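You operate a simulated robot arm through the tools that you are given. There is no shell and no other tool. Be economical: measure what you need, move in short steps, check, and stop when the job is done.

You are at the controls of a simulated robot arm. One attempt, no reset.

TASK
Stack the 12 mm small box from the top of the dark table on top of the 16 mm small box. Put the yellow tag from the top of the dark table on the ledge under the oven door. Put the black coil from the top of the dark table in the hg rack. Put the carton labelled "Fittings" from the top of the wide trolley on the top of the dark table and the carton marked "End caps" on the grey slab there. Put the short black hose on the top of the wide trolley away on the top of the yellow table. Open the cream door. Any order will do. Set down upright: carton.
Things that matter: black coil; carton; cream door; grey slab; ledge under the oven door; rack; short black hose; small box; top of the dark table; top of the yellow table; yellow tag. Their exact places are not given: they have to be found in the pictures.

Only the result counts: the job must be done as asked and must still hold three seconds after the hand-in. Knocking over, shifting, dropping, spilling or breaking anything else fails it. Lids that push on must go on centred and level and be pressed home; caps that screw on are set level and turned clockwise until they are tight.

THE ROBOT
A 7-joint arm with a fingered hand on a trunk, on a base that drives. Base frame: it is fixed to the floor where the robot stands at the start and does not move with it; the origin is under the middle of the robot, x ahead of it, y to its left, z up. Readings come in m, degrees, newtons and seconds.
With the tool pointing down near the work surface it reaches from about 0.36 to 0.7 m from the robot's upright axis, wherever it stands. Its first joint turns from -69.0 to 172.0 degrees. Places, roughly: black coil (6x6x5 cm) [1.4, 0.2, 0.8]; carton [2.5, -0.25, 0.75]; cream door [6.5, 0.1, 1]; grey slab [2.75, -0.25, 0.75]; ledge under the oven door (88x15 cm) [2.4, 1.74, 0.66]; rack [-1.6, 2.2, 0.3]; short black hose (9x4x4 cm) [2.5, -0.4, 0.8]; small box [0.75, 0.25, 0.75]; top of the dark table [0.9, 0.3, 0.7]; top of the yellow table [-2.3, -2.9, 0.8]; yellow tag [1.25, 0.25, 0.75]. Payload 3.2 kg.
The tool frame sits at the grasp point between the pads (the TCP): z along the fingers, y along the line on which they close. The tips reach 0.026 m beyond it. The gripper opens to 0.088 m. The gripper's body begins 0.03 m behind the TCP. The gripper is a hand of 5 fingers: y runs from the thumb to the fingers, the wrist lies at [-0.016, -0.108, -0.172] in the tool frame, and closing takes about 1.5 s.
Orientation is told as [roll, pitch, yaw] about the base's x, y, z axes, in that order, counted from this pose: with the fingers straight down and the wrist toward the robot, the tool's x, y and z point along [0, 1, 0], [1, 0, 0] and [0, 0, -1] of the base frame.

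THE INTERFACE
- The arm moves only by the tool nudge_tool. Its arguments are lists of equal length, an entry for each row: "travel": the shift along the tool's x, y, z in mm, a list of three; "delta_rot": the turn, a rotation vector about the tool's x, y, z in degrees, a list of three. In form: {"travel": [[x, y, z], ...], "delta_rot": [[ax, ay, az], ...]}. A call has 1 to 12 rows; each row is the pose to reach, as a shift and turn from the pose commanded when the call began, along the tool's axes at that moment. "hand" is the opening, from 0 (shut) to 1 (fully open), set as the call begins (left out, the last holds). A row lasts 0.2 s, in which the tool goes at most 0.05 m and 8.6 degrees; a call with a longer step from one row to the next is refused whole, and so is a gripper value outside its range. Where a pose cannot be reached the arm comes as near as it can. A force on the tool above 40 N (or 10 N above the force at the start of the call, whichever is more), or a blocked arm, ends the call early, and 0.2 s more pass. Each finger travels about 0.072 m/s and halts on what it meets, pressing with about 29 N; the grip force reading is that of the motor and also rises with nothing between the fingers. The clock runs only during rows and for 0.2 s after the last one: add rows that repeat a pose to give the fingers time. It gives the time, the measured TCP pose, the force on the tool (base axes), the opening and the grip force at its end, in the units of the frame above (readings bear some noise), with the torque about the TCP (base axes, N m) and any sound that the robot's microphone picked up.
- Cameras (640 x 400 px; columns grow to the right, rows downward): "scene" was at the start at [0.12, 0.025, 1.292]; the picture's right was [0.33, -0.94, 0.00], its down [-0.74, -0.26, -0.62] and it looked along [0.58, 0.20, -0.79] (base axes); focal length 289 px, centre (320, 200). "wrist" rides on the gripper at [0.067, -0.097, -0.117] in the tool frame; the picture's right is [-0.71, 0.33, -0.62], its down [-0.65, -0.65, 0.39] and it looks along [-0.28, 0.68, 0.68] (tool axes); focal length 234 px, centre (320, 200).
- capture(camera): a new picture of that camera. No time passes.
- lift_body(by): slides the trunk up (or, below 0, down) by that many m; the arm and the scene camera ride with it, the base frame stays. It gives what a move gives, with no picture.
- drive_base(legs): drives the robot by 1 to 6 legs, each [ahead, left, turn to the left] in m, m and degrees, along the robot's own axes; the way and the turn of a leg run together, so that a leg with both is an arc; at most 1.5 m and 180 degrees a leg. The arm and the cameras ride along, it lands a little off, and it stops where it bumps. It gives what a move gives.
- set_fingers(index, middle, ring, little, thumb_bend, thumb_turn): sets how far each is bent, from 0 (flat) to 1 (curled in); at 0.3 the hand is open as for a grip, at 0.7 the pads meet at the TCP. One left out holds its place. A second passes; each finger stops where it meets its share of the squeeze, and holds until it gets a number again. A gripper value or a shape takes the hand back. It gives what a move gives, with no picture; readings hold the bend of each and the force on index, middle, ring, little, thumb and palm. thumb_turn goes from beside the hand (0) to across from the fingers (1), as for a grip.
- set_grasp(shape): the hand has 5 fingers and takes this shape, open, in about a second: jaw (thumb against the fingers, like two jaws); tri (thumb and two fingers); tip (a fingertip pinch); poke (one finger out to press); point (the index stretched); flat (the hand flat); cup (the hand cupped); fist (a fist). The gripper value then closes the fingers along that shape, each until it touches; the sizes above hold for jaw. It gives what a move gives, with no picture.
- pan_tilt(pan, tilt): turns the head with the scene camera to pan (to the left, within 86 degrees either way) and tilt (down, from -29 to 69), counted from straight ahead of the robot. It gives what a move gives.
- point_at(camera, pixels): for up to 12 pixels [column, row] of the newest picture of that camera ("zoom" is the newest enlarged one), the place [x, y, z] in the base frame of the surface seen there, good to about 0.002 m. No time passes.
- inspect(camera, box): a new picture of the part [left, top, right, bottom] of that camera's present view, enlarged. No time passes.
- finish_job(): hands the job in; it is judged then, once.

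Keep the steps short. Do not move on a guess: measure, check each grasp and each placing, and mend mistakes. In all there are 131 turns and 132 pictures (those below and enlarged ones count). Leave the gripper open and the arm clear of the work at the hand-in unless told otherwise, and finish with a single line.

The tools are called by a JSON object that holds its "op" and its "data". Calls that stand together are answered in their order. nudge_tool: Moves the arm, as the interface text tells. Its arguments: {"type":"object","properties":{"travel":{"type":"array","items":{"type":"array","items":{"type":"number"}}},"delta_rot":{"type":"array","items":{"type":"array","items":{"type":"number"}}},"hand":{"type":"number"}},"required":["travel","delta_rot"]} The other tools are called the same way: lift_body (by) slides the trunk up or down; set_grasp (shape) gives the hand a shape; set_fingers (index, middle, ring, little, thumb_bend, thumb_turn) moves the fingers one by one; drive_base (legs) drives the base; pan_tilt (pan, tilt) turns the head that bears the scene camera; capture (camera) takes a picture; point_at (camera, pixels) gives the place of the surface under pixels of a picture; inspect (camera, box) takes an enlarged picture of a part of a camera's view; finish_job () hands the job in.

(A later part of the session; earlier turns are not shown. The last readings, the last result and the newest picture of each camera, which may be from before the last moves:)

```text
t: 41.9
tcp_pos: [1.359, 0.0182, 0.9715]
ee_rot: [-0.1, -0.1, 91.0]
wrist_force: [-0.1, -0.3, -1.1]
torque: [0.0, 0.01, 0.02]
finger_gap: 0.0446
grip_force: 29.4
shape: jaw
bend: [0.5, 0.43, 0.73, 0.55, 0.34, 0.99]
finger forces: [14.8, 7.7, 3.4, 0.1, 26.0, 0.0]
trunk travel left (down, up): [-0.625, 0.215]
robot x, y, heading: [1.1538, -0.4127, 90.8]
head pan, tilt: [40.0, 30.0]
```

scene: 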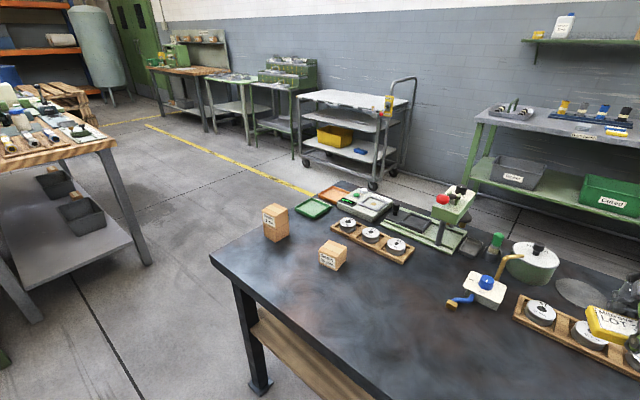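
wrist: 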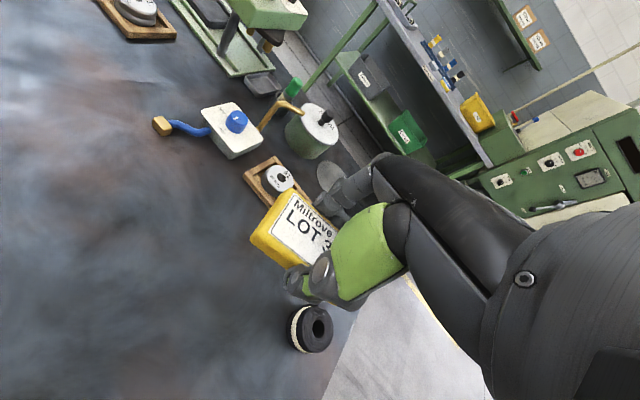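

{"op": "drive_base", "data": {"legs": [[0, 1.3, -0.8], [1.5, 0, 0], [0, 0, -90]]}}

```text
t: 59.2
tcp_pos: [0.299, 0.8695, 0.9705]
ee_rot: [0.0, -0.1, 0.6]
wrist_force: [0.1, 0.0, -0.2]
torque: [0.03, 0.01, -0.05]
finger_gap: 0.0444
grip_force: 28.7
shape: jaw
bend: [0.5, 0.43, 0.73, 0.55, 0.34, 0.99]
finger forces: [14.6, 7.6, 3.4, 0.0, 25.6, 0.0]
trunk travel left (down, up): [-0.625, 0.215]
robot x, y, heading: [-0.1325, 1.0781, 0.4]
head pan, tilt: [40.0, 30.0]
```

{"op": "drive_base", "data": {"legs": [[1.4, 0.03, 0], [1.0, 0.03, 0], [0, 0, 89.6]]}}

{"op": "pan_tilt", "data": {"pan": 0, "tilt": 40}}

{"op": "capture", "data": {"camera": "scene"}}

{"op": "capture", "data": {"camera": "wrist"}}

```text
t: 74.9
tcp_pos: [2.5022, 1.5801, 0.9709]
ee_rot: [0.0, 0.1, 90.3]
wrist_force: [0.8, 0.8, -0.7]
torque: [0.03, 0.0, 0.01]
finger_gap: 0.044
grip_force: 28.9
shape: jaw
bend: [0.5, 0.44, 0.73, 0.55, 0.34, 0.99]
finger forces: [14.5, 7.6, 3.4, 0.1, 25.4, 0.0]
trunk travel left (down, up): [-0.625, 0.215]
robot x, y, heading: [2.2881, 1.1482, 90.0]
head pan, tilt: [40.0, 30.0]
```

```text
t: 76.0
tcp_pos: [2.5024, 1.5801, 0.971]
ee_rot: [0.1, 0.1, 90.3]
wrist_force: [0.4, 0.7, -0.1]
torque: [0.0, -0.02, 0.02]
finger_gap: 0.0442
grip_force: 28.9
shape: jaw
bend: [0.5, 0.44, 0.73, 0.55, 0.34, 0.99]
finger forces: [14.5, 7.5, 3.3, 0.1, 25.3, 0.0]
trunk travel left (down, up): [-0.625, 0.215]
robot x, y, heading: [2.2901, 1.1488, 90.1]
head pan, tilt: [0.0, 40.0]
```

```text
97 pictures are left
```

scene: 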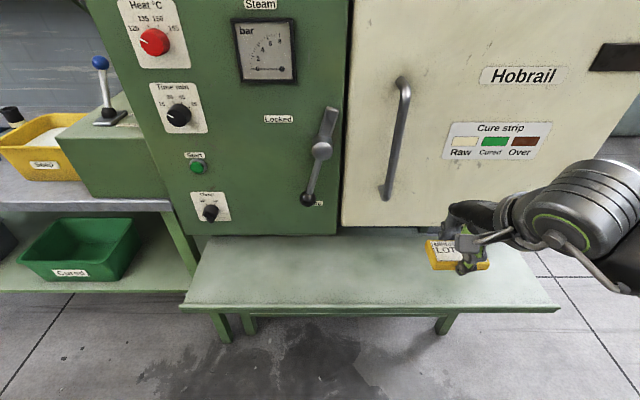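

```text
96 pictures are left
```

wrist: 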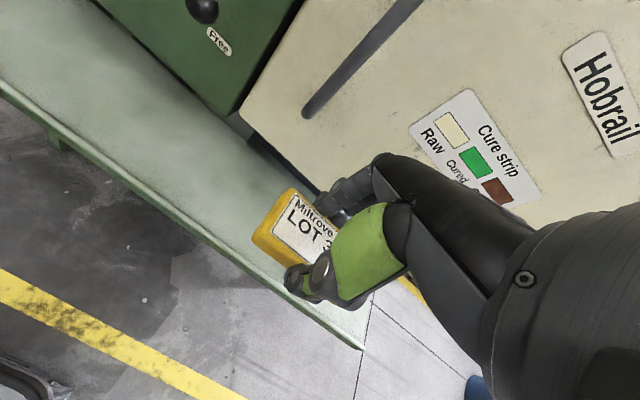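

{"op": "point_at", "data": {"camera": "scene", "pixels": [[183, 305], [557, 308], [370, 305], [350, 238], [400, 226], [388, 193], [310, 200], [300, 234], [320, 150], [370, 270], [430, 242], [404, 85]]}}

{"op": "inspect", "data": {"camera": "scene", "box": [400, 190, 560, 300]}}

```text
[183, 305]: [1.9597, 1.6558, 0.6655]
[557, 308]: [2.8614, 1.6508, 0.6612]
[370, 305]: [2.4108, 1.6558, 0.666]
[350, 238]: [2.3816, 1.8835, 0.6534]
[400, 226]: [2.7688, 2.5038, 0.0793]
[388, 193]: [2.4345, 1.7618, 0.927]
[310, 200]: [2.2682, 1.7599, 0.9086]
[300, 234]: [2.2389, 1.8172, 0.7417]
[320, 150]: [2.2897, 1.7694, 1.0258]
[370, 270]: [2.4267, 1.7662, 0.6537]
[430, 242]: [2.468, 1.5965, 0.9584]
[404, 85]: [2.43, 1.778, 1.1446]
```

```text
3.64 times, centred on (480, 245) of scene
```

zoom: 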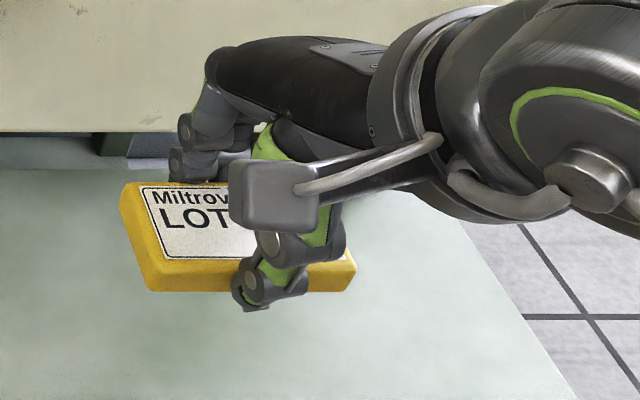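

The ledge surface is at z 0.6535 with a low rim at the front (y about 1.655), and the oven front starts at y about 1.81. I'll set the tag at about (2.53, 1.71). First I lower the trunk and move forward.

{"op": "lift_body", "data": {"by": -0.1}}

{"op": "nudge_tool", "data": {"travel": [[-10, 43, 30], [-20, 86, 60], [-30, 128, 90], [-30, 128, 120], [-30, 128, 150], [-30, 128, 150]], "delta_rot": [[0, 0, 0], [0, 0, 0], [0, 0, 0], [0, 0, 0], [0, 0, 0], [0, 0, 0]]}}

{"op": "capture", "data": {"camera": "scene"}}

{"op": "capture", "data": {"camera": "wrist"}}

```text
t: 77.3
tcp_pos: [2.5016, 1.5799, 0.8708]
ee_rot: [0.0, 0.0, 90.2]
wrist_force: [0.5, -1.1, -1.0]
torque: [-0.01, -0.02, 0.0]
finger_gap: 0.0439
grip_force: 28.9
shape: jaw
bend: [0.5, 0.44, 0.73, 0.55, 0.34, 0.99]
finger forces: [14.5, 7.6, 3.3, 0.0, 25.4, 0.1]
trunk travel left (down, up): [-0.525, 0.315]
robot x, y, heading: [2.2895, 1.15, 90.1]
head pan, tilt: [0.0, 40.0]
```

```text
refused: row 1 steps farther than a row can; nothing moved
```

```text
94 pictures are left
```

scene: 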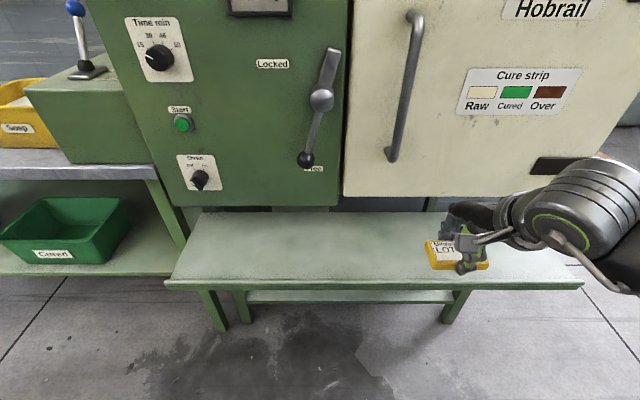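

```text
93 pictures are left
```

wrist: 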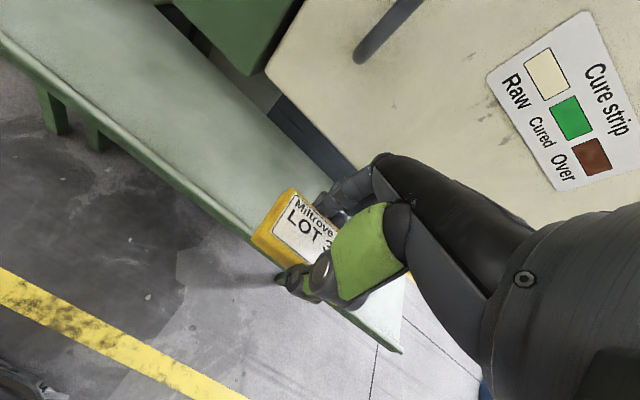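

{"op": "point_at", "data": {"camera": "wrist", "pixels": [[385, 158], [372, 165], [345, 190], [420, 165], [270, 115], [330, 170], [280, 205], [300, 195]]}}

{"op": "nudge_tool", "data": {"travel": [[-10, 15, 40], [-20, 30, 80], [-30, 40, 120], [-30, 45, 148], [-30, 45, 148]], "delta_rot": [[0, 0, 0], [0, 0, 0], [0, 0, 0], [0, 0, 0], [0, 0, 0]]}}

{"op": "inspect", "data": {"camera": "scene", "box": [380, 180, 560, 300]}}

```text
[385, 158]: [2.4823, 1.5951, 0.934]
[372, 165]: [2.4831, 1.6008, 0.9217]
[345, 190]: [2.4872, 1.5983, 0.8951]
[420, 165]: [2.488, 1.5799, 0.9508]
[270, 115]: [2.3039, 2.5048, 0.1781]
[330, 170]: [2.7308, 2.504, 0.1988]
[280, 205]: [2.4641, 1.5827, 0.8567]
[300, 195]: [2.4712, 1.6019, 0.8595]
```

```text
t: 78.5
tcp_pos: [2.5326, 1.6252, 0.7205]
ee_rot: [0.1, 0.1, 90.3]
wrist_force: [0.3, -0.6, 0.5]
torque: [0.02, -0.01, 0.03]
finger_gap: 0.044
grip_force: 29.4
shape: jaw
bend: [0.5, 0.44, 0.73, 0.55, 0.34, 0.99]
finger forces: [14.5, 7.7, 3.3, 0.1, 25.5, 0.0]
trunk travel left (down, up): [-0.525, 0.315]
robot x, y, heading: [2.2899, 1.1483, 90.2]
head pan, tilt: [0.0, 40.0]
```

```text
3.33 times, centred on (470, 240) of scene
```

zoom: 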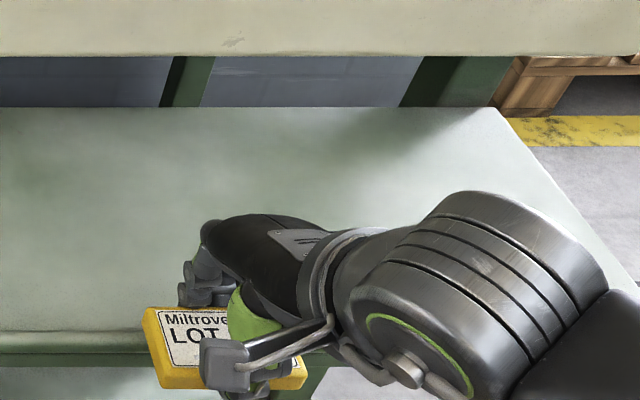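

The knuckles stick out only about 2 cm beyond the TCP, so there is room. I'll go forward over the ledge and then down.

{"op": "nudge_tool", "data": {"travel": [[0, 45, 0], [0, 88, 0], [0, 88, 20], [0, 88, 30], [0, 88, 33]], "delta_rot": [[0, 0, 0], [0, 0, 0], [0, 0, 0], [0, 0, 0], [0, 0, 0]]}}

{"op": "inspect", "data": {"camera": "scene", "box": [380, 180, 560, 300]}}

```text
t: 79.7
tcp_pos: [2.5315, 1.712, 0.69]
ee_rot: [0.0, 0.1, 90.3]
wrist_force: [-0.2, -0.3, -0.2]
torque: [-0.04, -0.03, -0.03]
finger_gap: 0.0439
grip_force: 28.8
shape: jaw
bend: [0.5, 0.44, 0.73, 0.55, 0.34, 0.99]
finger forces: [14.7, 7.6, 3.4, 0.1, 25.6, 0.1]
trunk travel left (down, up): [-0.525, 0.315]
robot x, y, heading: [2.2891, 1.1506, 90.0]
head pan, tilt: [0.0, 40.0]
```

```text
3.33 times, centred on (470, 240) of scene
```

zoom: 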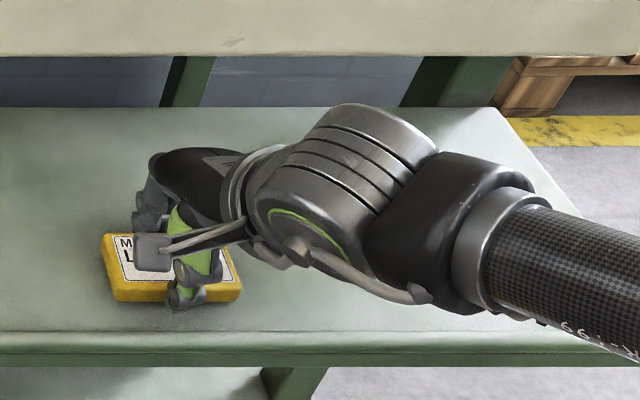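

Just above the ledge. I'll lower in small steps until there is a slight contact force.

{"op": "nudge_tool", "data": {"travel": [[0, 0, 2], [0, 0, 4], [0, 0, 6], [0, 0, 6]], "delta_rot": [[0, 0, 0], [0, 0, 0], [0, 0, 0], [0, 0, 0]]}}

{"op": "inspect", "data": {"camera": "scene", "box": [380, 220, 480, 290]}}

{"op": "point_at", "data": {"camera": "zoom", "pixels": [[180, 270], [175, 330], [200, 345], [420, 330], [100, 300], [330, 370]]}}

```text
t: 80.7
tcp_pos: [2.5307, 1.7121, 0.684]
ee_rot: [-0.1, -0.2, 90.3]
wrist_force: [1.4, 0.1, 4.1]
torque: [-0.11, -0.03, -0.01]
finger_gap: 0.0441
grip_force: 28.8
shape: jaw
bend: [0.5, 0.44, 0.73, 0.55, 0.34, 0.99]
finger forces: [15.0, 7.8, 3.6, 0.0, 26.5, 0.1]
trunk travel left (down, up): [-0.525, 0.315]
robot x, y, heading: [2.2935, 1.1473, 89.9]
head pan, tilt: [0.0, 40.0]
```

```text
5.71 times, centred on (430, 255) of scene
```

zoom: 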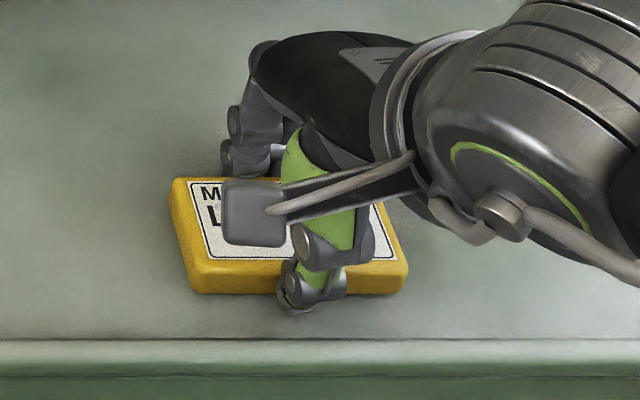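

```text
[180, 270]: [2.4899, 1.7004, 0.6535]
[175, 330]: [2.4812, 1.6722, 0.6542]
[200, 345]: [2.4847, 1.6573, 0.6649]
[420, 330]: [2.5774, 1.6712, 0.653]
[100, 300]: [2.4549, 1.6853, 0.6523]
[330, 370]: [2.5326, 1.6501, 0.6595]
```

Contact at 4 N. I'll release with a partial opening, since the thumb must clear the rim, then rise and back off.

{"op": "nudge_tool", "data": {"travel": [[0, 0, 0], [0, 0, 0], [0, 0, 0], [0, 0, 0], [0, 0, -30], [0, 0, -60], [0, -40, -100], [0, -85, -120], [0, -130, -140], [0, -130, -180]], "delta_rot": [[0, 0, 0], [0, 0, 0], [0, 0, 0], [0, 0, 0], [0, 0, 0], [0, 0, 0], [0, 0, 0], [0, 0, 0], [0, 0, 0], [0, 0, 0]], "hand": 0.72}}

{"op": "capture", "data": {"camera": "scene"}}

```text
refused: row 7 steps farther than a row can; nothing moved
```

```text
89 pictures are left
```

scene: 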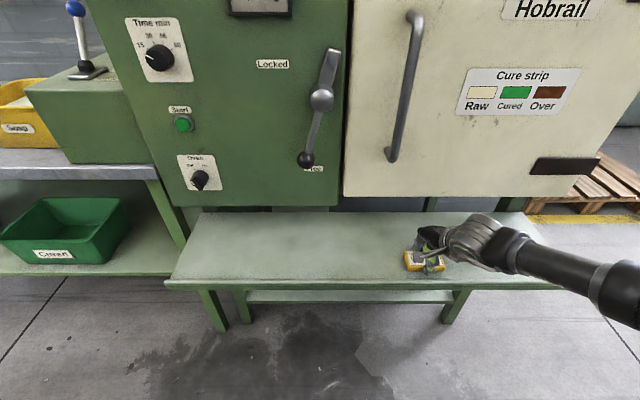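

{"op": "nudge_tool", "data": {"travel": [[0, 0, 0], [0, 0, 0], [0, 0, 0], [0, 0, 0], [0, 0, -30], [0, 0, -60], [0, -30, -95], [0, -70, -120], [0, -115, -140], [0, -120, -185]], "delta_rot": [[0, 0, 0], [0, 0, 0], [0, 0, 0], [0, 0, 0], [0, 0, 0], [0, 0, 0], [0, 0, 0], [0, 0, 0], [0, 0, 0], [0, 0, 0]], "hand": 0.72}}

{"op": "inspect", "data": {"camera": "scene", "box": [340, 200, 560, 310]}}

```text
t: 82.9
tcp_pos: [2.5298, 1.5916, 0.8671]
ee_rot: [0.0, -0.1, 90.4]
wrist_force: [0.1, 0.1, 0.1]
torque: [0.0, -0.03, -0.02]
finger_gap: 0.0633
grip_force: 0.0
shape: jaw
bend: [0.41, 0.35, 0.27, 0.4, 0.07, 0.99]
finger forces: [0.0, 0.1, 0.0, 0.0, 0.0, 0.1]
trunk travel left (down, up): [-0.525, 0.315]
robot x, y, heading: [2.2887, 1.153, 90.2]
head pan, tilt: [0.0, 40.0]
```

```text
2.91 times, centred on (450, 255) of scene
```

zoom: 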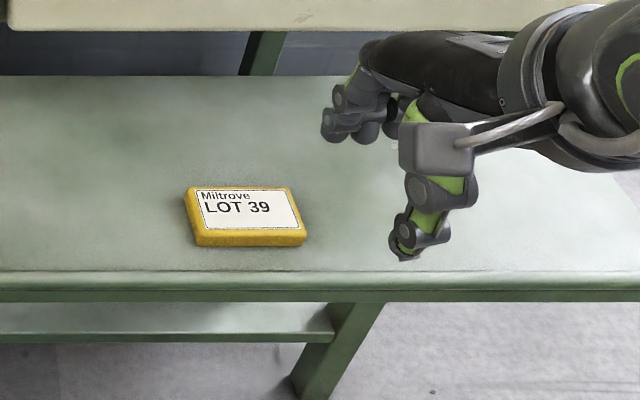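

The tag lies flat on the ledge. Next is the coil, which I can approach from the east end of the table. I'll raise the trunk, turn, and drive to about (1.93, 0.50) facing −x.

{"op": "lift_body", "data": {"by": 0.1}}

{"op": "drive_base", "data": {"legs": [[0, 0, 90], [0.36, 0.2, 0], [0, 0.45, 0]]}}

{"op": "pan_tilt", "data": {"pan": 10, "tilt": 45}}

{"op": "capture", "data": {"camera": "scene"}}

```text
t: 84.2
tcp_pos: [2.5309, 1.5915, 0.9672]
ee_rot: [0.0, 0.0, 90.3]
wrist_force: [0.0, 0.4, -0.1]
torque: [-0.01, -0.01, 0.0]
finger_gap: 0.063
grip_force: 0.0
shape: jaw
bend: [0.41, 0.35, 0.27, 0.4, 0.07, 0.99]
finger forces: [0.0, 0.0, 0.0, 0.1, 0.0, 0.0]
trunk travel left (down, up): [-0.625, 0.215]
robot x, y, heading: [2.291, 1.1512, 89.8]
head pan, tilt: [0.0, 40.0]
```

```text
t: 92.9
tcp_pos: [1.4879, 0.7296, 0.9666]
ee_rot: [0.0, 0.0, -179.4]
wrist_force: [-0.2, 0.0, -0.1]
torque: [0.02, 0.0, 0.0]
finger_gap: 0.0633
grip_force: 0.0
shape: jaw
bend: [0.41, 0.35, 0.27, 0.4, 0.07, 0.99]
finger forces: [0.0, 0.1, 0.1, 0.0, 0.0, 0.0]
trunk travel left (down, up): [-0.625, 0.215]
robot x, y, heading: [1.9351, 0.4915, -179.7]
head pan, tilt: [0.0, 40.0]
```

```text
t: 93.7
tcp_pos: [1.488, 0.7307, 0.9664]
ee_rot: [0.1, -0.1, -179.3]
wrist_force: [0.7, 0.1, 0.1]
torque: [0.02, -0.02, -0.01]
finger_gap: 0.0631
grip_force: 0.1
shape: jaw
bend: [0.41, 0.35, 0.27, 0.4, 0.07, 0.99]
finger forces: [0.0, 0.1, 0.0, 0.0, 0.0, 0.0]
trunk travel left (down, up): [-0.625, 0.215]
robot x, y, heading: [1.9329, 0.4881, -179.6]
head pan, tilt: [10.0, 45.0]
```

```text
87 pictures are left
```

scene: 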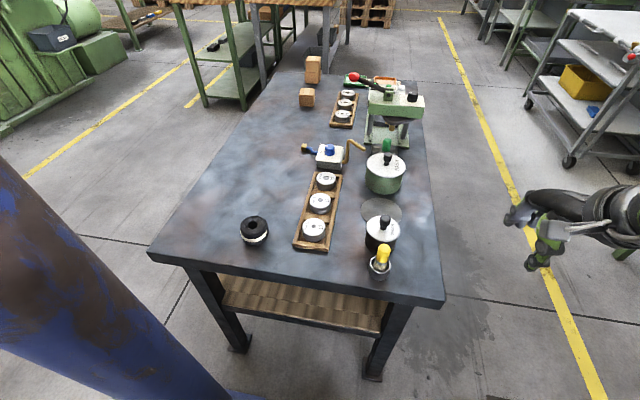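

{"op": "inspect", "data": {"camera": "scene", "box": [200, 190, 330, 270]}}

{"op": "point_at", "data": {"camera": "zoom", "pixels": [[275, 133], [325, 150], [268, 205], [210, 150], [205, 220], [335, 220], [470, 240], [300, 200]]}}

```text
4.92 times, centred on (265, 230) of scene
```

zoom: 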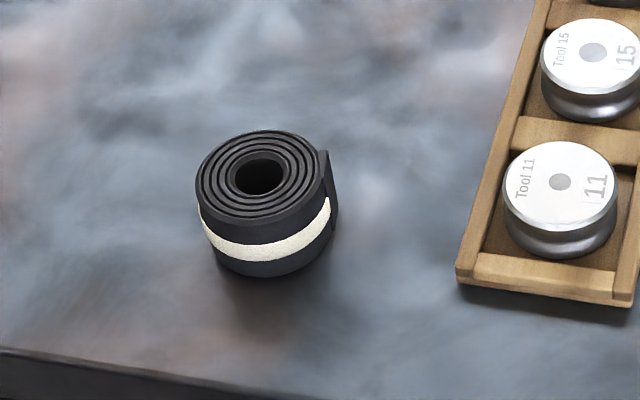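

```text
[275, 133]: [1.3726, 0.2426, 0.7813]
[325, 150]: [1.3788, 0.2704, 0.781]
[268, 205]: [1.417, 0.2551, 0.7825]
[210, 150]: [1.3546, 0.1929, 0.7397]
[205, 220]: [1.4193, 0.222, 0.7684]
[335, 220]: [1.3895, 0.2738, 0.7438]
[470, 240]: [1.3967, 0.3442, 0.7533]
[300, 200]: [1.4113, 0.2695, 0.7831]
```

The coil is centred at about (1.400, 0.245), 60 mm across, with its top at 0.782. I'll move above it.

{"op": "nudge_tool", "data": {"travel": [[48, 9, 0], [97, 19, 0], [145, 28, 0], [194, 38, 0], [242, 47, 0], [291, 56, 0], [339, 66, 0], [388, 75, 0], [436, 85, 0], [485, 94, 0], [485, 94, 45], [485, 94, 90]], "delta_rot": [[0, 0, 0], [0, 0, 0], [0, 0, 0], [0, 0, 0], [0, 0, 0], [0, 0, 0], [0, 0, 0], [0, 0, 0], [0, 0, 0], [0, 0, 0], [0, 0, 0], [0, 0, 0]], "hand": 1}}

{"op": "inspect", "data": {"camera": "scene", "box": [180, 150, 380, 275]}}

{"op": "capture", "data": {"camera": "wrist"}}

```text
t: 96.3
tcp_pos: [1.4003, 0.2419, 0.8749]
ee_rot: [0.0, 0.0, -179.2]
wrist_force: [1.4, -0.9, -0.2]
torque: [-0.02, 0.01, 0.02]
finger_gap: 0.0878
grip_force: 0.0
shape: jaw
bend: [0.3, 0.3, 0.3, 0.3, 0.3, 0.97]
finger forces: [0.0, 0.0, 0.0, 0.0, 0.0, 0.1]
out of reach, approached as far as the arm can: row 10
trunk travel left (down, up): [-0.625, 0.215]
robot x, y, heading: [1.9324, 0.4935, -179.5]
head pan, tilt: [10.0, 45.0]
```

```text
3.20 times, centred on (280, 212) of scene
```

zoom: 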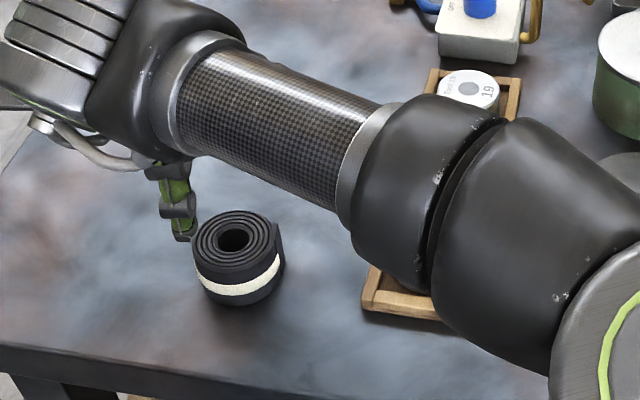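

```text
84 pictures are left
```

wrist: 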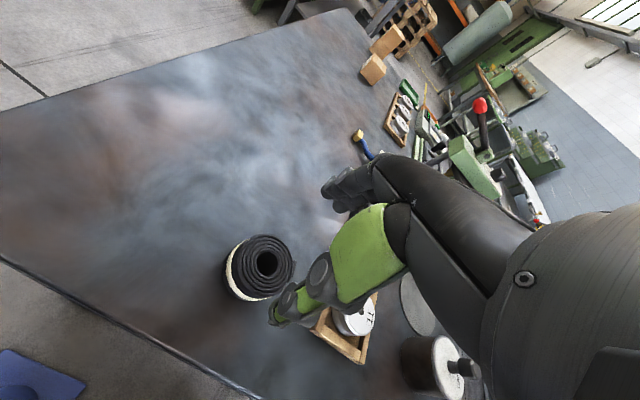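

{"op": "nudge_tool", "data": {"travel": [[-3, 0, 40], [-3, 0, 80], [-3, 0, 107], [-3, 0, 107]], "delta_rot": [[0, 0, 0], [0, 0, 0], [0, 0, 0], [0, 0, 0]]}}

{"op": "inspect", "data": {"camera": "scene", "box": [180, 150, 380, 275]}}

```text
t: 97.3
tcp_pos: [1.4011, 0.2458, 0.7689]
ee_rot: [0.1, 0.1, -179.4]
wrist_force: [-0.7, 0.3, 0.7]
torque: [-0.01, 0.0, -0.02]
finger_gap: 0.0882
grip_force: 0.0
shape: jaw
bend: [0.3, 0.3, 0.3, 0.3, 0.3, 0.97]
finger forces: [0.8, 0.0, 0.1, 0.0, 0.1, 0.1]
trunk travel left (down, up): [-0.625, 0.215]
robot x, y, heading: [1.9357, 0.4932, -179.5]
head pan, tilt: [10.0, 45.0]
```

```text
3.20 times, centred on (280, 212) of scene
```

zoom: 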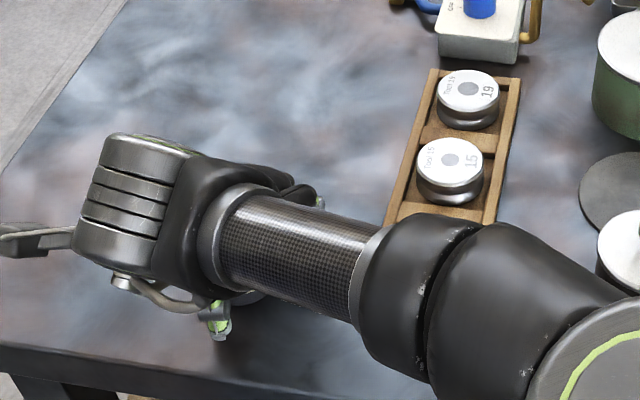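

{"op": "nudge_tool", "data": {"travel": [[0, 0, 0], [0, 0, 0], [0, 0, 0], [0, 0, 0], [0, 0, 0], [0, 0, 0], [0, 0, 0], [0, 0, 0]], "delta_rot": [[0, 0, 0], [0, 0, 0], [0, 0, 0], [0, 0, 0], [0, 0, 0], [0, 0, 0], [0, 0, 0], [0, 0, 0]], "hand": 0}}

{"op": "nudge_tool", "data": {"travel": [[0, 0, -40], [0, 0, -80], [0, 0, -120]], "delta_rot": [[0, 0, 0], [0, 0, 0], [0, 0, 0]]}}

{"op": "capture", "data": {"camera": "wrist"}}

```text
t: 99.1
tcp_pos: [1.4014, 0.248, 0.7696]
ee_rot: [0.0, 0.0, -179.2]
wrist_force: [0.6, -1.2, 3.9]
torque: [-0.02, -0.16, -0.04]
finger_gap: 0.057
grip_force: 28.9
shape: jaw
bend: [0.36, 0.38, 0.72, 0.43, 0.32, 1.0]
finger forces: [22.3, 7.0, 0.1, 0.0, 27.3, 0.1]
trunk travel left (down, up): [-0.625, 0.215]
robot x, y, heading: [1.9306, 0.4892, -179.6]
head pan, tilt: [10.0, 45.0]
```

```text
t: 99.9
tcp_pos: [1.4001, 0.2464, 0.8902]
ee_rot: [0.0, 0.1, -179.3]
wrist_force: [0.5, -0.3, -2.1]
torque: [0.05, 0.0, 0.01]
finger_gap: 0.0563
grip_force: 28.7
shape: jaw
bend: [0.36, 0.38, 0.72, 0.43, 0.32, 1.0]
finger forces: [20.3, 7.1, 0.0, 0.0, 27.0, 0.0]
trunk travel left (down, up): [-0.625, 0.215]
robot x, y, heading: [1.9346, 0.4888, -179.7]
head pan, tilt: [10.0, 45.0]
```

```text
82 pictures are left
```

wrist: 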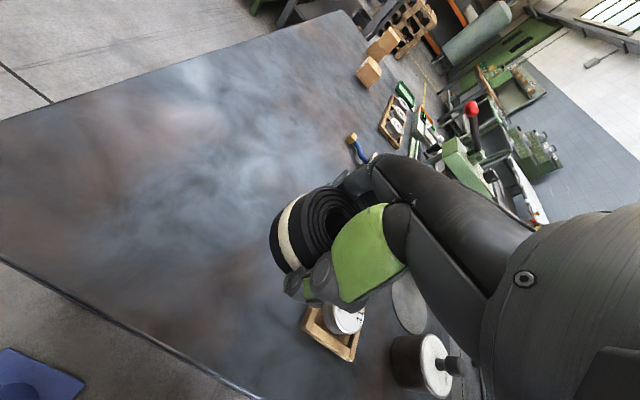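

Held. I'll raise it and swing back to the carry pose.

{"op": "nudge_tool", "data": {"travel": [[0, 0, -40], [0, -20, -80], [-45, -35, -80], [-90, -50, -80], [-135, -60, -80], [-180, -70, -80], [-225, -80, -80], [-270, -85, -80], [-315, -90, -80], [-360, -90, -80], [-400, -90, -80]], "delta_rot": [[0, 0, 0], [0, 0, 0], [0, 0, 0], [0, 0, 0], [0, 0, 0], [0, 0, 0], [0, 0, 0], [0, 0, 0], [0, 0, 0], [0, 0, 0], [0, 0, 0]]}}

{"op": "drive_base", "data": {"legs": [[0, -0.63, -0.4], [1.5, 0, 0], [0.7, 0, 0]]}}

{"op": "pan_tilt", "data": {"pan": -20, "tilt": 30}}

{"op": "capture", "data": {"camera": "scene"}}

```text
t: 102.3
tcp_pos: [1.4856, 0.6517, 0.9674]
ee_rot: [0.2, 0.0, -179.2]
wrist_force: [0.2, -0.1, -1.2]
torque: [0.0, 0.01, 0.02]
finger_gap: 0.0552
grip_force: 28.8
shape: jaw
bend: [0.36, 0.38, 0.72, 0.43, 0.33, 1.0]
finger forces: [19.8, 7.1, 0.0, 0.0, 26.6, 0.1]
trunk travel left (down, up): [-0.625, 0.215]
robot x, y, heading: [1.9339, 0.4936, -179.9]
head pan, tilt: [10.0, 45.0]
```

```text
t: 116.2
tcp_pos: [-0.708, 1.2354, 0.9676]
ee_rot: [-0.1, 0.1, -178.6]
wrist_force: [-0.7, -0.7, -1.9]
torque: [-0.01, -0.02, 0.01]
finger_gap: 0.0554
grip_force: 29.1
shape: jaw
bend: [0.36, 0.38, 0.72, 0.43, 0.33, 1.0]
finger forces: [19.9, 7.1, 0.0, 0.0, 26.6, 0.1]
trunk travel left (down, up): [-0.625, 0.215]
robot x, y, heading: [-0.2613, 1.0808, -179.1]
head pan, tilt: [10.0, 45.0]
```

```text
t: 117.1
tcp_pos: [-0.7086, 1.2354, 0.9694]
ee_rot: [0.0, 0.0, -178.5]
wrist_force: [-0.4, -0.5, -1.8]
torque: [0.0, -0.02, -0.01]
finger_gap: 0.0552
grip_force: 28.5
shape: jaw
bend: [0.36, 0.38, 0.72, 0.43, 0.33, 1.0]
finger forces: [19.8, 7.0, 0.1, 0.1, 26.5, 0.1]
trunk travel left (down, up): [-0.625, 0.215]
robot x, y, heading: [-0.2566, 1.0829, -178.9]
head pan, tilt: [-20.0, 30.0]
```

```text
81 pictures are left
```

scene: 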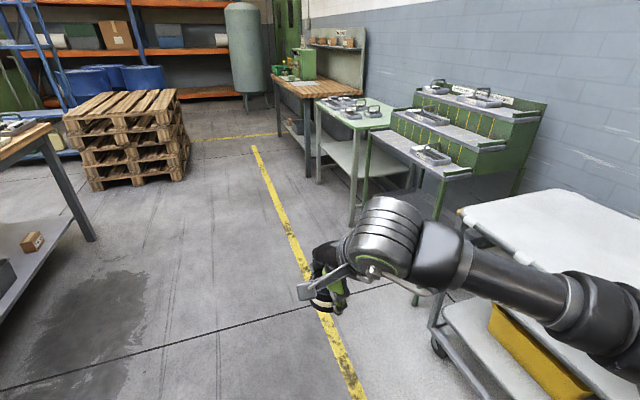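

{"op": "inspect", "data": {"camera": "scene", "box": [300, 70, 560, 230]}}

{"op": "point_at", "data": {"camera": "zoom", "pixels": [[320, 210], [325, 100], [415, 50], [500, 80], [130, 85], [260, 160], [430, 230], [180, 230], [420, 180], [500, 20]]}}

```text
2.46 times, centred on (430, 150) of scene
```

zoom: 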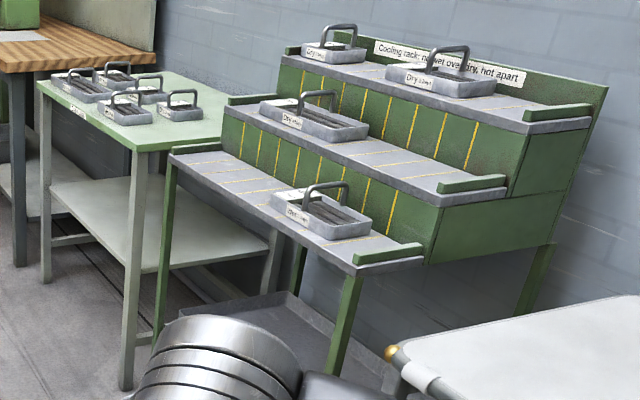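

```text
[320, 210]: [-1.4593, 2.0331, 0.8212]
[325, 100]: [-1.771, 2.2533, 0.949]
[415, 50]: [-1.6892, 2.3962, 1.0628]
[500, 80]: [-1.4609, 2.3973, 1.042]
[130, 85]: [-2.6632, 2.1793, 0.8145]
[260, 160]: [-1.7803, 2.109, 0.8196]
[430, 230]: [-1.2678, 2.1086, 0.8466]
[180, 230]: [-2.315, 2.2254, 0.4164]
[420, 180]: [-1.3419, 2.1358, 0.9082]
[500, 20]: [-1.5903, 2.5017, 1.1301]
```

The stepped green unit is a cooling rack; the given rack height of 0.3 m suggests something below it. I'll drive in front of it and look underneath.

{"op": "drive_base", "data": {"legs": [[1.25, 0, 0], [0, 0, -91]]}}

{"op": "pan_tilt", "data": {"pan": 10, "tilt": 35}}

{"op": "capture", "data": {"camera": "scene"}}

```text
t: 127.3
tcp_pos: [-1.3712, 1.5076, 0.9684]
ee_rot: [0.0, 0.1, 92.8]
wrist_force: [0.1, -0.4, -0.7]
torque: [0.02, 0.05, 0.01]
finger_gap: 0.055
grip_force: 29.0
shape: jaw
bend: [0.37, 0.38, 0.72, 0.43, 0.33, 1.0]
finger forces: [19.6, 7.2, 0.0, 0.0, 26.2, 0.0]
trunk travel left (down, up): [-0.625, 0.215]
robot x, y, heading: [-1.5119, 1.0534, 92.2]
head pan, tilt: [-20.0, 30.0]
```

```text
t: 128.2
tcp_pos: [-1.3719, 1.5066, 0.9689]
ee_rot: [0.1, 0.0, 92.8]
wrist_force: [-0.3, -0.8, -2.0]
torque: [0.0, -0.01, 0.0]
finger_gap: 0.0549
grip_force: 28.6
shape: jaw
bend: [0.37, 0.38, 0.72, 0.43, 0.33, 1.0]
finger forces: [19.5, 7.1, 0.0, 0.0, 26.1, 0.0]
trunk travel left (down, up): [-0.625, 0.215]
robot x, y, heading: [-1.5157, 1.0526, 92.5]
head pan, tilt: [10.0, 35.0]
```

```text
79 pictures are left
```

scene: 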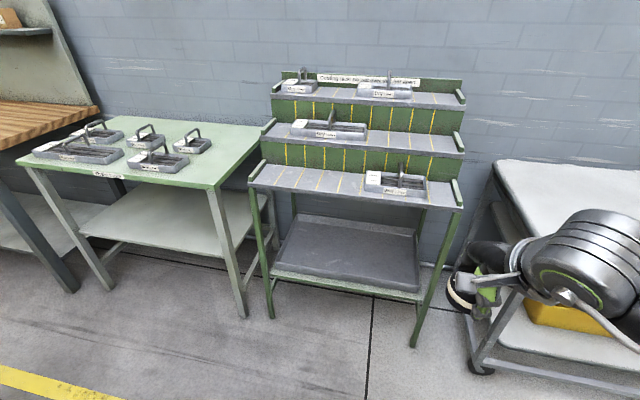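

{"op": "inspect", "data": {"camera": "scene", "box": [245, 60, 475, 204]}}

{"op": "inspect", "data": {"camera": "scene", "box": [20, 100, 280, 260]}}

{"op": "point_at", "data": {"camera": "scene", "pixels": [[345, 255], [280, 270], [420, 290], [350, 282], [300, 225], [410, 235], [300, 185], [350, 155], [420, 200], [330, 125], [430, 100], [440, 155]]}}

```text
2.78 times, centred on (360, 132) of scene
```

zoom: 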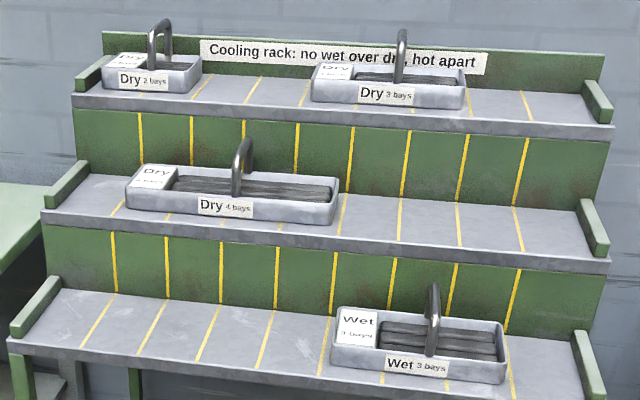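

```text
2.46 times, centred on (150, 180) of scene
```

zoom: 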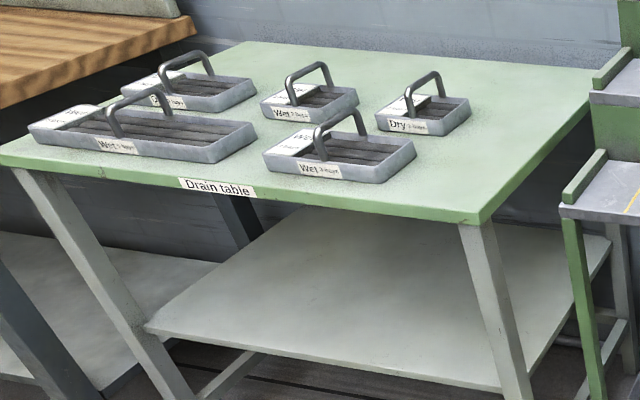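

```text
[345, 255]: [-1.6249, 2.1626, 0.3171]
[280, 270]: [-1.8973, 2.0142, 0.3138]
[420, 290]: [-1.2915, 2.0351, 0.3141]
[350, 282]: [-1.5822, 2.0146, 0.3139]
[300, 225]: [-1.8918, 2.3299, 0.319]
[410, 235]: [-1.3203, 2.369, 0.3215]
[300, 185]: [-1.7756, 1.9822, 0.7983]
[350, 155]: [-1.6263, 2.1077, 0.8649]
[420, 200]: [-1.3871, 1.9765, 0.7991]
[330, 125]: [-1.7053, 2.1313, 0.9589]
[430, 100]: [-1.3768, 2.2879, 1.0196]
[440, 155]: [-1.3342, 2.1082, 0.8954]
```

The tray-like lower shelf of this rack is at z 0.315, centred near (-1.6, 2.19), which matches the given place. I'll inspect its rim and the shelf above it.

{"op": "inspect", "data": {"camera": "scene", "box": [240, 170, 470, 320]}}

{"op": "point_at", "data": {"camera": "zoom", "pixels": [[90, 275], [300, 310], [300, 338], [300, 290], [120, 200], [480, 290], [500, 320], [85, 385], [485, 460], [300, 70], [300, 95], [620, 200]]}}

```text
2.67 times, centred on (355, 245) of scene
```

zoom: 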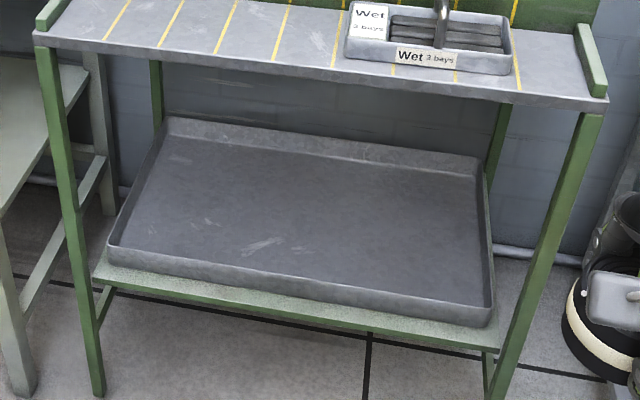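

```text
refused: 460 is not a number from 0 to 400
```

{"op": "point_at", "data": {"camera": "zoom", "pixels": [[300, 287], [300, 276], [300, 296], [300, 250], [112, 235], [160, 130], [480, 170], [488, 310], [300, 70], [300, 95], [60, 150], [560, 200]]}}

{"op": "capture", "data": {"camera": "wrist"}}

```text
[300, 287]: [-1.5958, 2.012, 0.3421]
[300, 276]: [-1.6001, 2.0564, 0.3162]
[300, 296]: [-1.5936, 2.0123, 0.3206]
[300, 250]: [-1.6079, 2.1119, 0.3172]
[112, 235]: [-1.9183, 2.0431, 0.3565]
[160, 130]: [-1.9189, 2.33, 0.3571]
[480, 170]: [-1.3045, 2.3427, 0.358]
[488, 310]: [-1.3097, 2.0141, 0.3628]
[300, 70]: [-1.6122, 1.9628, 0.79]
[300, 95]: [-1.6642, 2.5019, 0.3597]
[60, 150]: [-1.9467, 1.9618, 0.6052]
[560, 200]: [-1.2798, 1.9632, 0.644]
```

```text
75 pictures are left
```

wrist: 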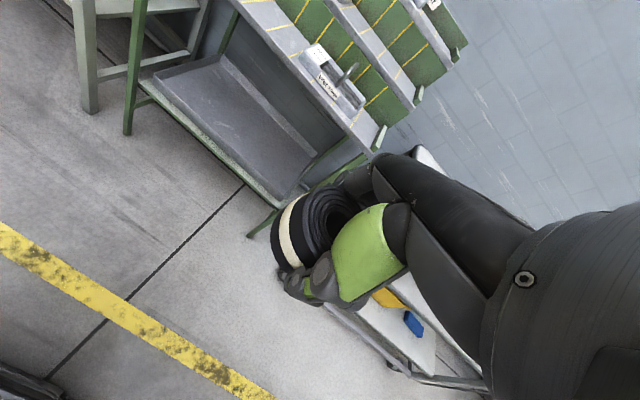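

The tray's floor is at z 0.317 and its walls rise to 0.362. The shelf above has its underside at about 0.77. I'll lower the trunk and drive closer, shifted left to keep clear of the trolley.

{"op": "drive_base", "data": {"legs": [[0, 0.26, -2.4]]}}

{"op": "lift_body", "data": {"by": -0.55}}

{"op": "drive_base", "data": {"legs": [[0.38, 0, 0]]}}

{"op": "pan_tilt", "data": {"pan": 0, "tilt": 35}}

{"op": "capture", "data": {"camera": "scene"}}

{"op": "capture", "data": {"camera": "wrist"}}

```text
t: 130.1
tcp_pos: [-1.613, 1.4954, 0.969]
ee_rot: [0.0, 0.0, 90.3]
wrist_force: [-0.2, -0.6, -0.8]
torque: [0.01, 0.02, 0.0]
finger_gap: 0.0551
grip_force: 29.4
shape: jaw
bend: [0.37, 0.38, 0.72, 0.43, 0.33, 1.0]
finger forces: [19.5, 7.0, 0.0, 0.0, 26.2, 0.0]
trunk travel left (down, up): [-0.625, 0.215]
robot x, y, heading: [-1.7742, 1.049, 90.0]
head pan, tilt: [10.0, 35.0]
```

```text
refused: -0.55 is not a number from -0.4 to 0.4
```

```text
t: 132.5
tcp_pos: [-1.61, 1.8863, 0.9678]
ee_rot: [0.0, 0.0, 90.0]
wrist_force: [1.1, 0.4, -1.7]
torque: [0.02, 0.01, -0.01]
finger_gap: 0.0551
grip_force: 28.8
shape: jaw
bend: [0.37, 0.39, 0.72, 0.43, 0.33, 1.0]
finger forces: [19.6, 7.2, 0.0, 0.1, 26.2, 0.1]
trunk travel left (down, up): [-0.625, 0.215]
robot x, y, heading: [-1.7741, 1.4364, 89.6]
head pan, tilt: [10.0, 35.0]
```

```text
t: 133.2
tcp_pos: [-1.6097, 1.8851, 0.9682]
ee_rot: [-0.1, 0.0, 90.1]
wrist_force: [0.1, 0.0, -1.8]
torque: [-0.03, 0.01, 0.03]
finger_gap: 0.0553
grip_force: 28.8
shape: jaw
bend: [0.37, 0.39, 0.72, 0.43, 0.33, 1.0]
finger forces: [19.7, 7.1, 0.1, 0.1, 26.2, 0.0]
trunk travel left (down, up): [-0.625, 0.215]
robot x, y, heading: [-1.7767, 1.4391, 89.6]
head pan, tilt: [0.0, 35.0]
```

```text
74 pictures are left
```

scene: 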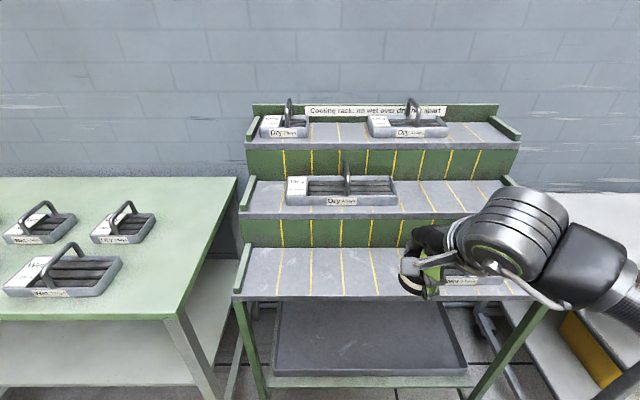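

```text
73 pictures are left
```

wrist: 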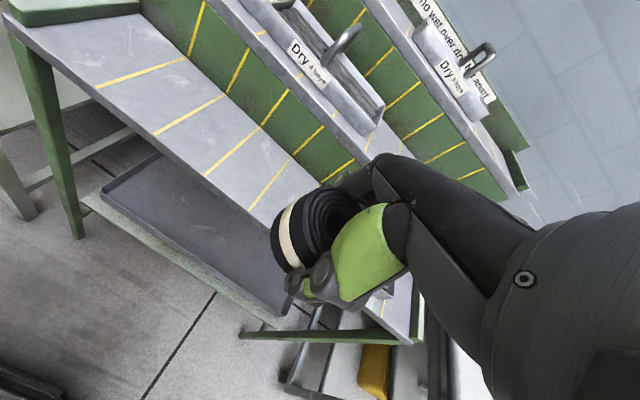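

The trunk limit is 0.4 m per call. I'll back off first, lower in two steps, then check.

{"op": "drive_base", "data": {"legs": [[-0.2, 0, 0.4]]}}

{"op": "lift_body", "data": {"by": -0.4}}

{"op": "lift_body", "data": {"by": -0.15}}

{"op": "pan_tilt", "data": {"pan": 0, "tilt": 20}}

{"op": "capture", "data": {"camera": "scene"}}

{"op": "capture", "data": {"camera": "wrist"}}

```text
t: 134.8
tcp_pos: [-1.6143, 1.6874, 0.9678]
ee_rot: [0.1, 0.0, 90.6]
wrist_force: [-0.3, 0.5, -2.0]
torque: [-0.01, 0.03, 0.0]
finger_gap: 0.0553
grip_force: 28.5
shape: jaw
bend: [0.37, 0.39, 0.72, 0.43, 0.33, 1.0]
finger forces: [19.6, 7.1, 0.1, 0.0, 26.2, 0.1]
trunk travel left (down, up): [-0.625, 0.215]
robot x, y, heading: [-1.7706, 1.2398, 90.4]
head pan, tilt: [0.0, 35.0]
```

```text
t: 138.7
tcp_pos: [-1.614, 1.6885, 0.5675]
ee_rot: [0.0, 0.0, 90.6]
wrist_force: [0.6, 0.4, -0.6]
torque: [0.01, 0.0, 0.01]
finger_gap: 0.0553
grip_force: 29.5
shape: jaw
bend: [0.37, 0.39, 0.72, 0.43, 0.33, 1.0]
finger forces: [19.6, 7.1, 0.0, 0.1, 26.2, 0.1]
trunk travel left (down, up): [-0.225, 0.615]
robot x, y, heading: [-1.7713, 1.2403, 90.5]
head pan, tilt: [0.0, 35.0]
```

```text
t: 140.4
tcp_pos: [-1.6135, 1.6865, 0.417]
ee_rot: [0.0, 0.0, 90.5]
wrist_force: [0.7, 0.6, -0.7]
torque: [0.01, 0.01, -0.01]
finger_gap: 0.0549
grip_force: 29.0
shape: jaw
bend: [0.37, 0.39, 0.72, 0.43, 0.33, 1.0]
finger forces: [19.6, 7.1, 0.1, 0.0, 26.2, 0.0]
trunk travel left (down, up): [-0.075, 0.765]
robot x, y, heading: [-1.7749, 1.2407, 90.1]
head pan, tilt: [0.0, 35.0]
```

```text
t: 141.2
tcp_pos: [-1.6149, 1.6883, 0.4179]
ee_rot: [0.1, 0.0, 90.6]
wrist_force: [0.3, 0.1, -2.1]
torque: [0.0, -0.02, -0.04]
finger_gap: 0.0551
grip_force: 29.2
shape: jaw
bend: [0.37, 0.39, 0.72, 0.43, 0.33, 1.0]
finger forces: [19.6, 7.1, 0.1, 0.1, 26.2, 0.1]
trunk travel left (down, up): [-0.075, 0.765]
robot x, y, heading: [-1.7727, 1.2423, 90.5]
head pan, tilt: [0.0, 20.0]
```

```text
72 pictures are left
```

scene: 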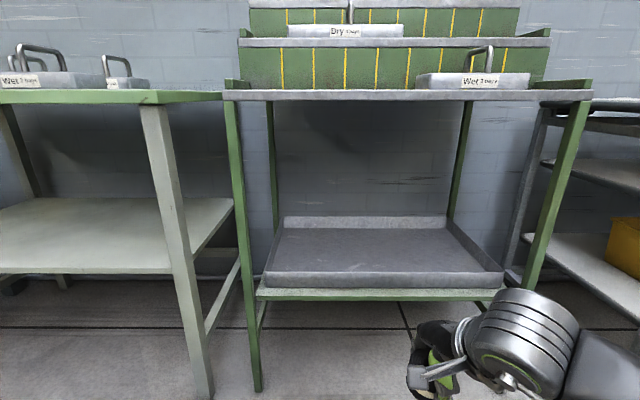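

```text
71 pictures are left
```

wrist: 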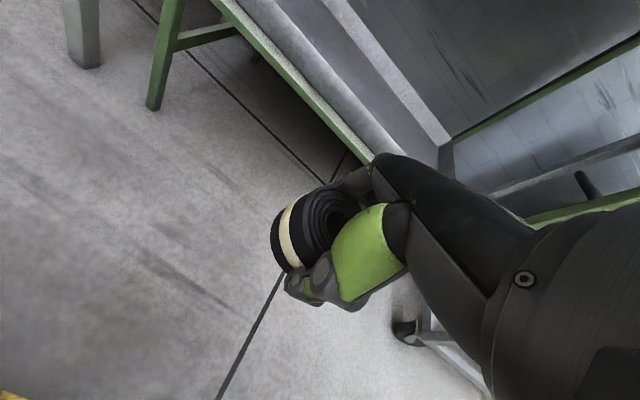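

I'll drive 0.25 m forward, then push the coil over the tray wall with the arm, slightly raised.

{"op": "drive_base", "data": {"legs": [[0.24, 0, -0.4]]}}

{"op": "nudge_tool", "data": {"travel": [[0, 0, -25], [0, 40, -25], [0, 80, -25], [0, 120, -25], [0, 160, -25], [0, 185, -25]], "delta_rot": [[0, 0, 0], [0, 0, 0], [0, 0, 0], [0, 0, 0], [0, 0, 0], [0, 0, 0]]}}

{"op": "capture", "data": {"camera": "scene"}}

{"op": "capture", "data": {"camera": "wrist"}}

```text
t: 143.0
tcp_pos: [-1.6088, 1.9288, 0.4175]
ee_rot: [0.0, -0.1, 90.1]
wrist_force: [0.4, -0.5, -1.4]
torque: [0.03, -0.01, 0.0]
finger_gap: 0.055
grip_force: 29.0
shape: jaw
bend: [0.37, 0.39, 0.72, 0.43, 0.33, 1.0]
finger forces: [19.5, 7.2, 0.0, 0.0, 26.3, 0.0]
trunk travel left (down, up): [-0.075, 0.765]
robot x, y, heading: [-1.7711, 1.4858, 89.8]
head pan, tilt: [0.0, 20.0]
```

```text
t: 144.4
tcp_pos: [-1.6097, 2.1159, 0.444]
ee_rot: [0.0, 0.0, 90.0]
wrist_force: [0.5, 0.4, -1.2]
torque: [0.02, 0.0, -0.01]
finger_gap: 0.0549
grip_force: 29.3
shape: jaw
bend: [0.37, 0.39, 0.72, 0.43, 0.33, 1.0]
finger forces: [19.6, 7.1, 0.0, 0.0, 26.2, 0.0]
trunk travel left (down, up): [-0.075, 0.765]
robot x, y, heading: [-1.773, 1.4855, 89.7]
head pan, tilt: [0.0, 20.0]
```

```text
70 pictures are left
```

scene: 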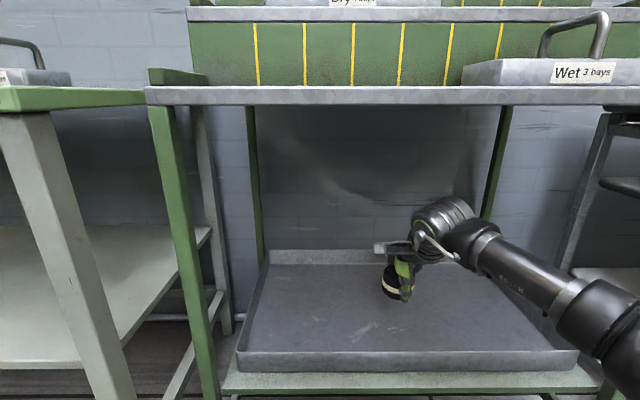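

```text
69 pictures are left
```

wrist: 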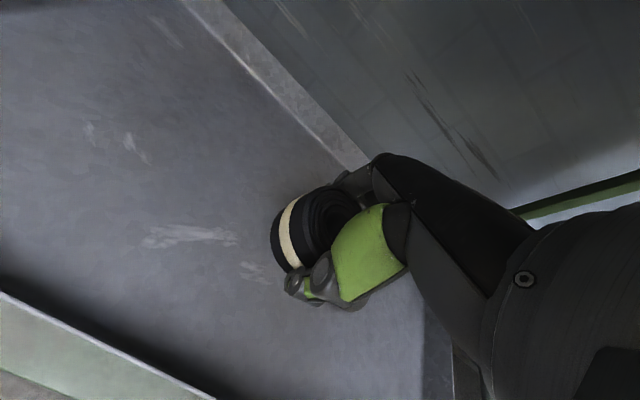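

{"op": "nudge_tool", "data": {"travel": [[0, 0, 40], [0, 0, 75], [0, 0, 85], [0, 0, 90], [0, 0, 93], [0, 0, 96]], "delta_rot": [[0, 0, 0], [0, 0, 0], [0, 0, 0], [0, 0, 0], [0, 0, 0], [0, 0, 0]]}}

{"op": "inspect", "data": {"camera": "scene", "box": [340, 190, 540, 340]}}

```text
t: 145.8
tcp_pos: [-1.6088, 2.1146, 0.3505]
ee_rot: [0.2, -0.3, 89.9]
wrist_force: [-0.6, 2.3, 5.8]
torque: [-0.15, -0.07, 0.03]
finger_gap: 0.0548
grip_force: 29.0
shape: jaw
bend: [0.37, 0.39, 0.72, 0.43, 0.33, 1.0]
finger forces: [22.4, 8.0, 0.0, 0.0, 27.1, 0.0]
trunk travel left (down, up): [-0.075, 0.765]
robot x, y, heading: [-1.773, 1.4809, 89.6]
head pan, tilt: [0.0, 20.0]
```

```text
2.67 times, centred on (440, 265) of scene
```

zoom: 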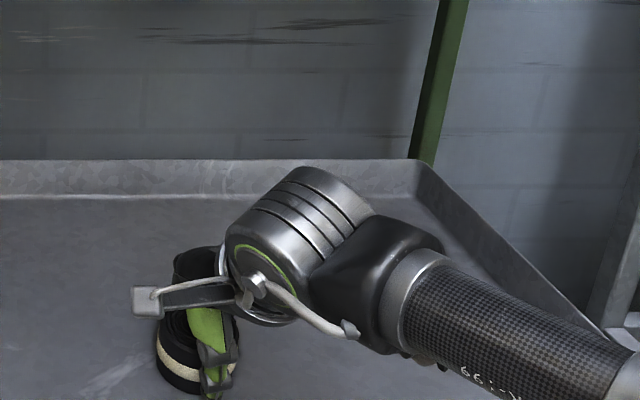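

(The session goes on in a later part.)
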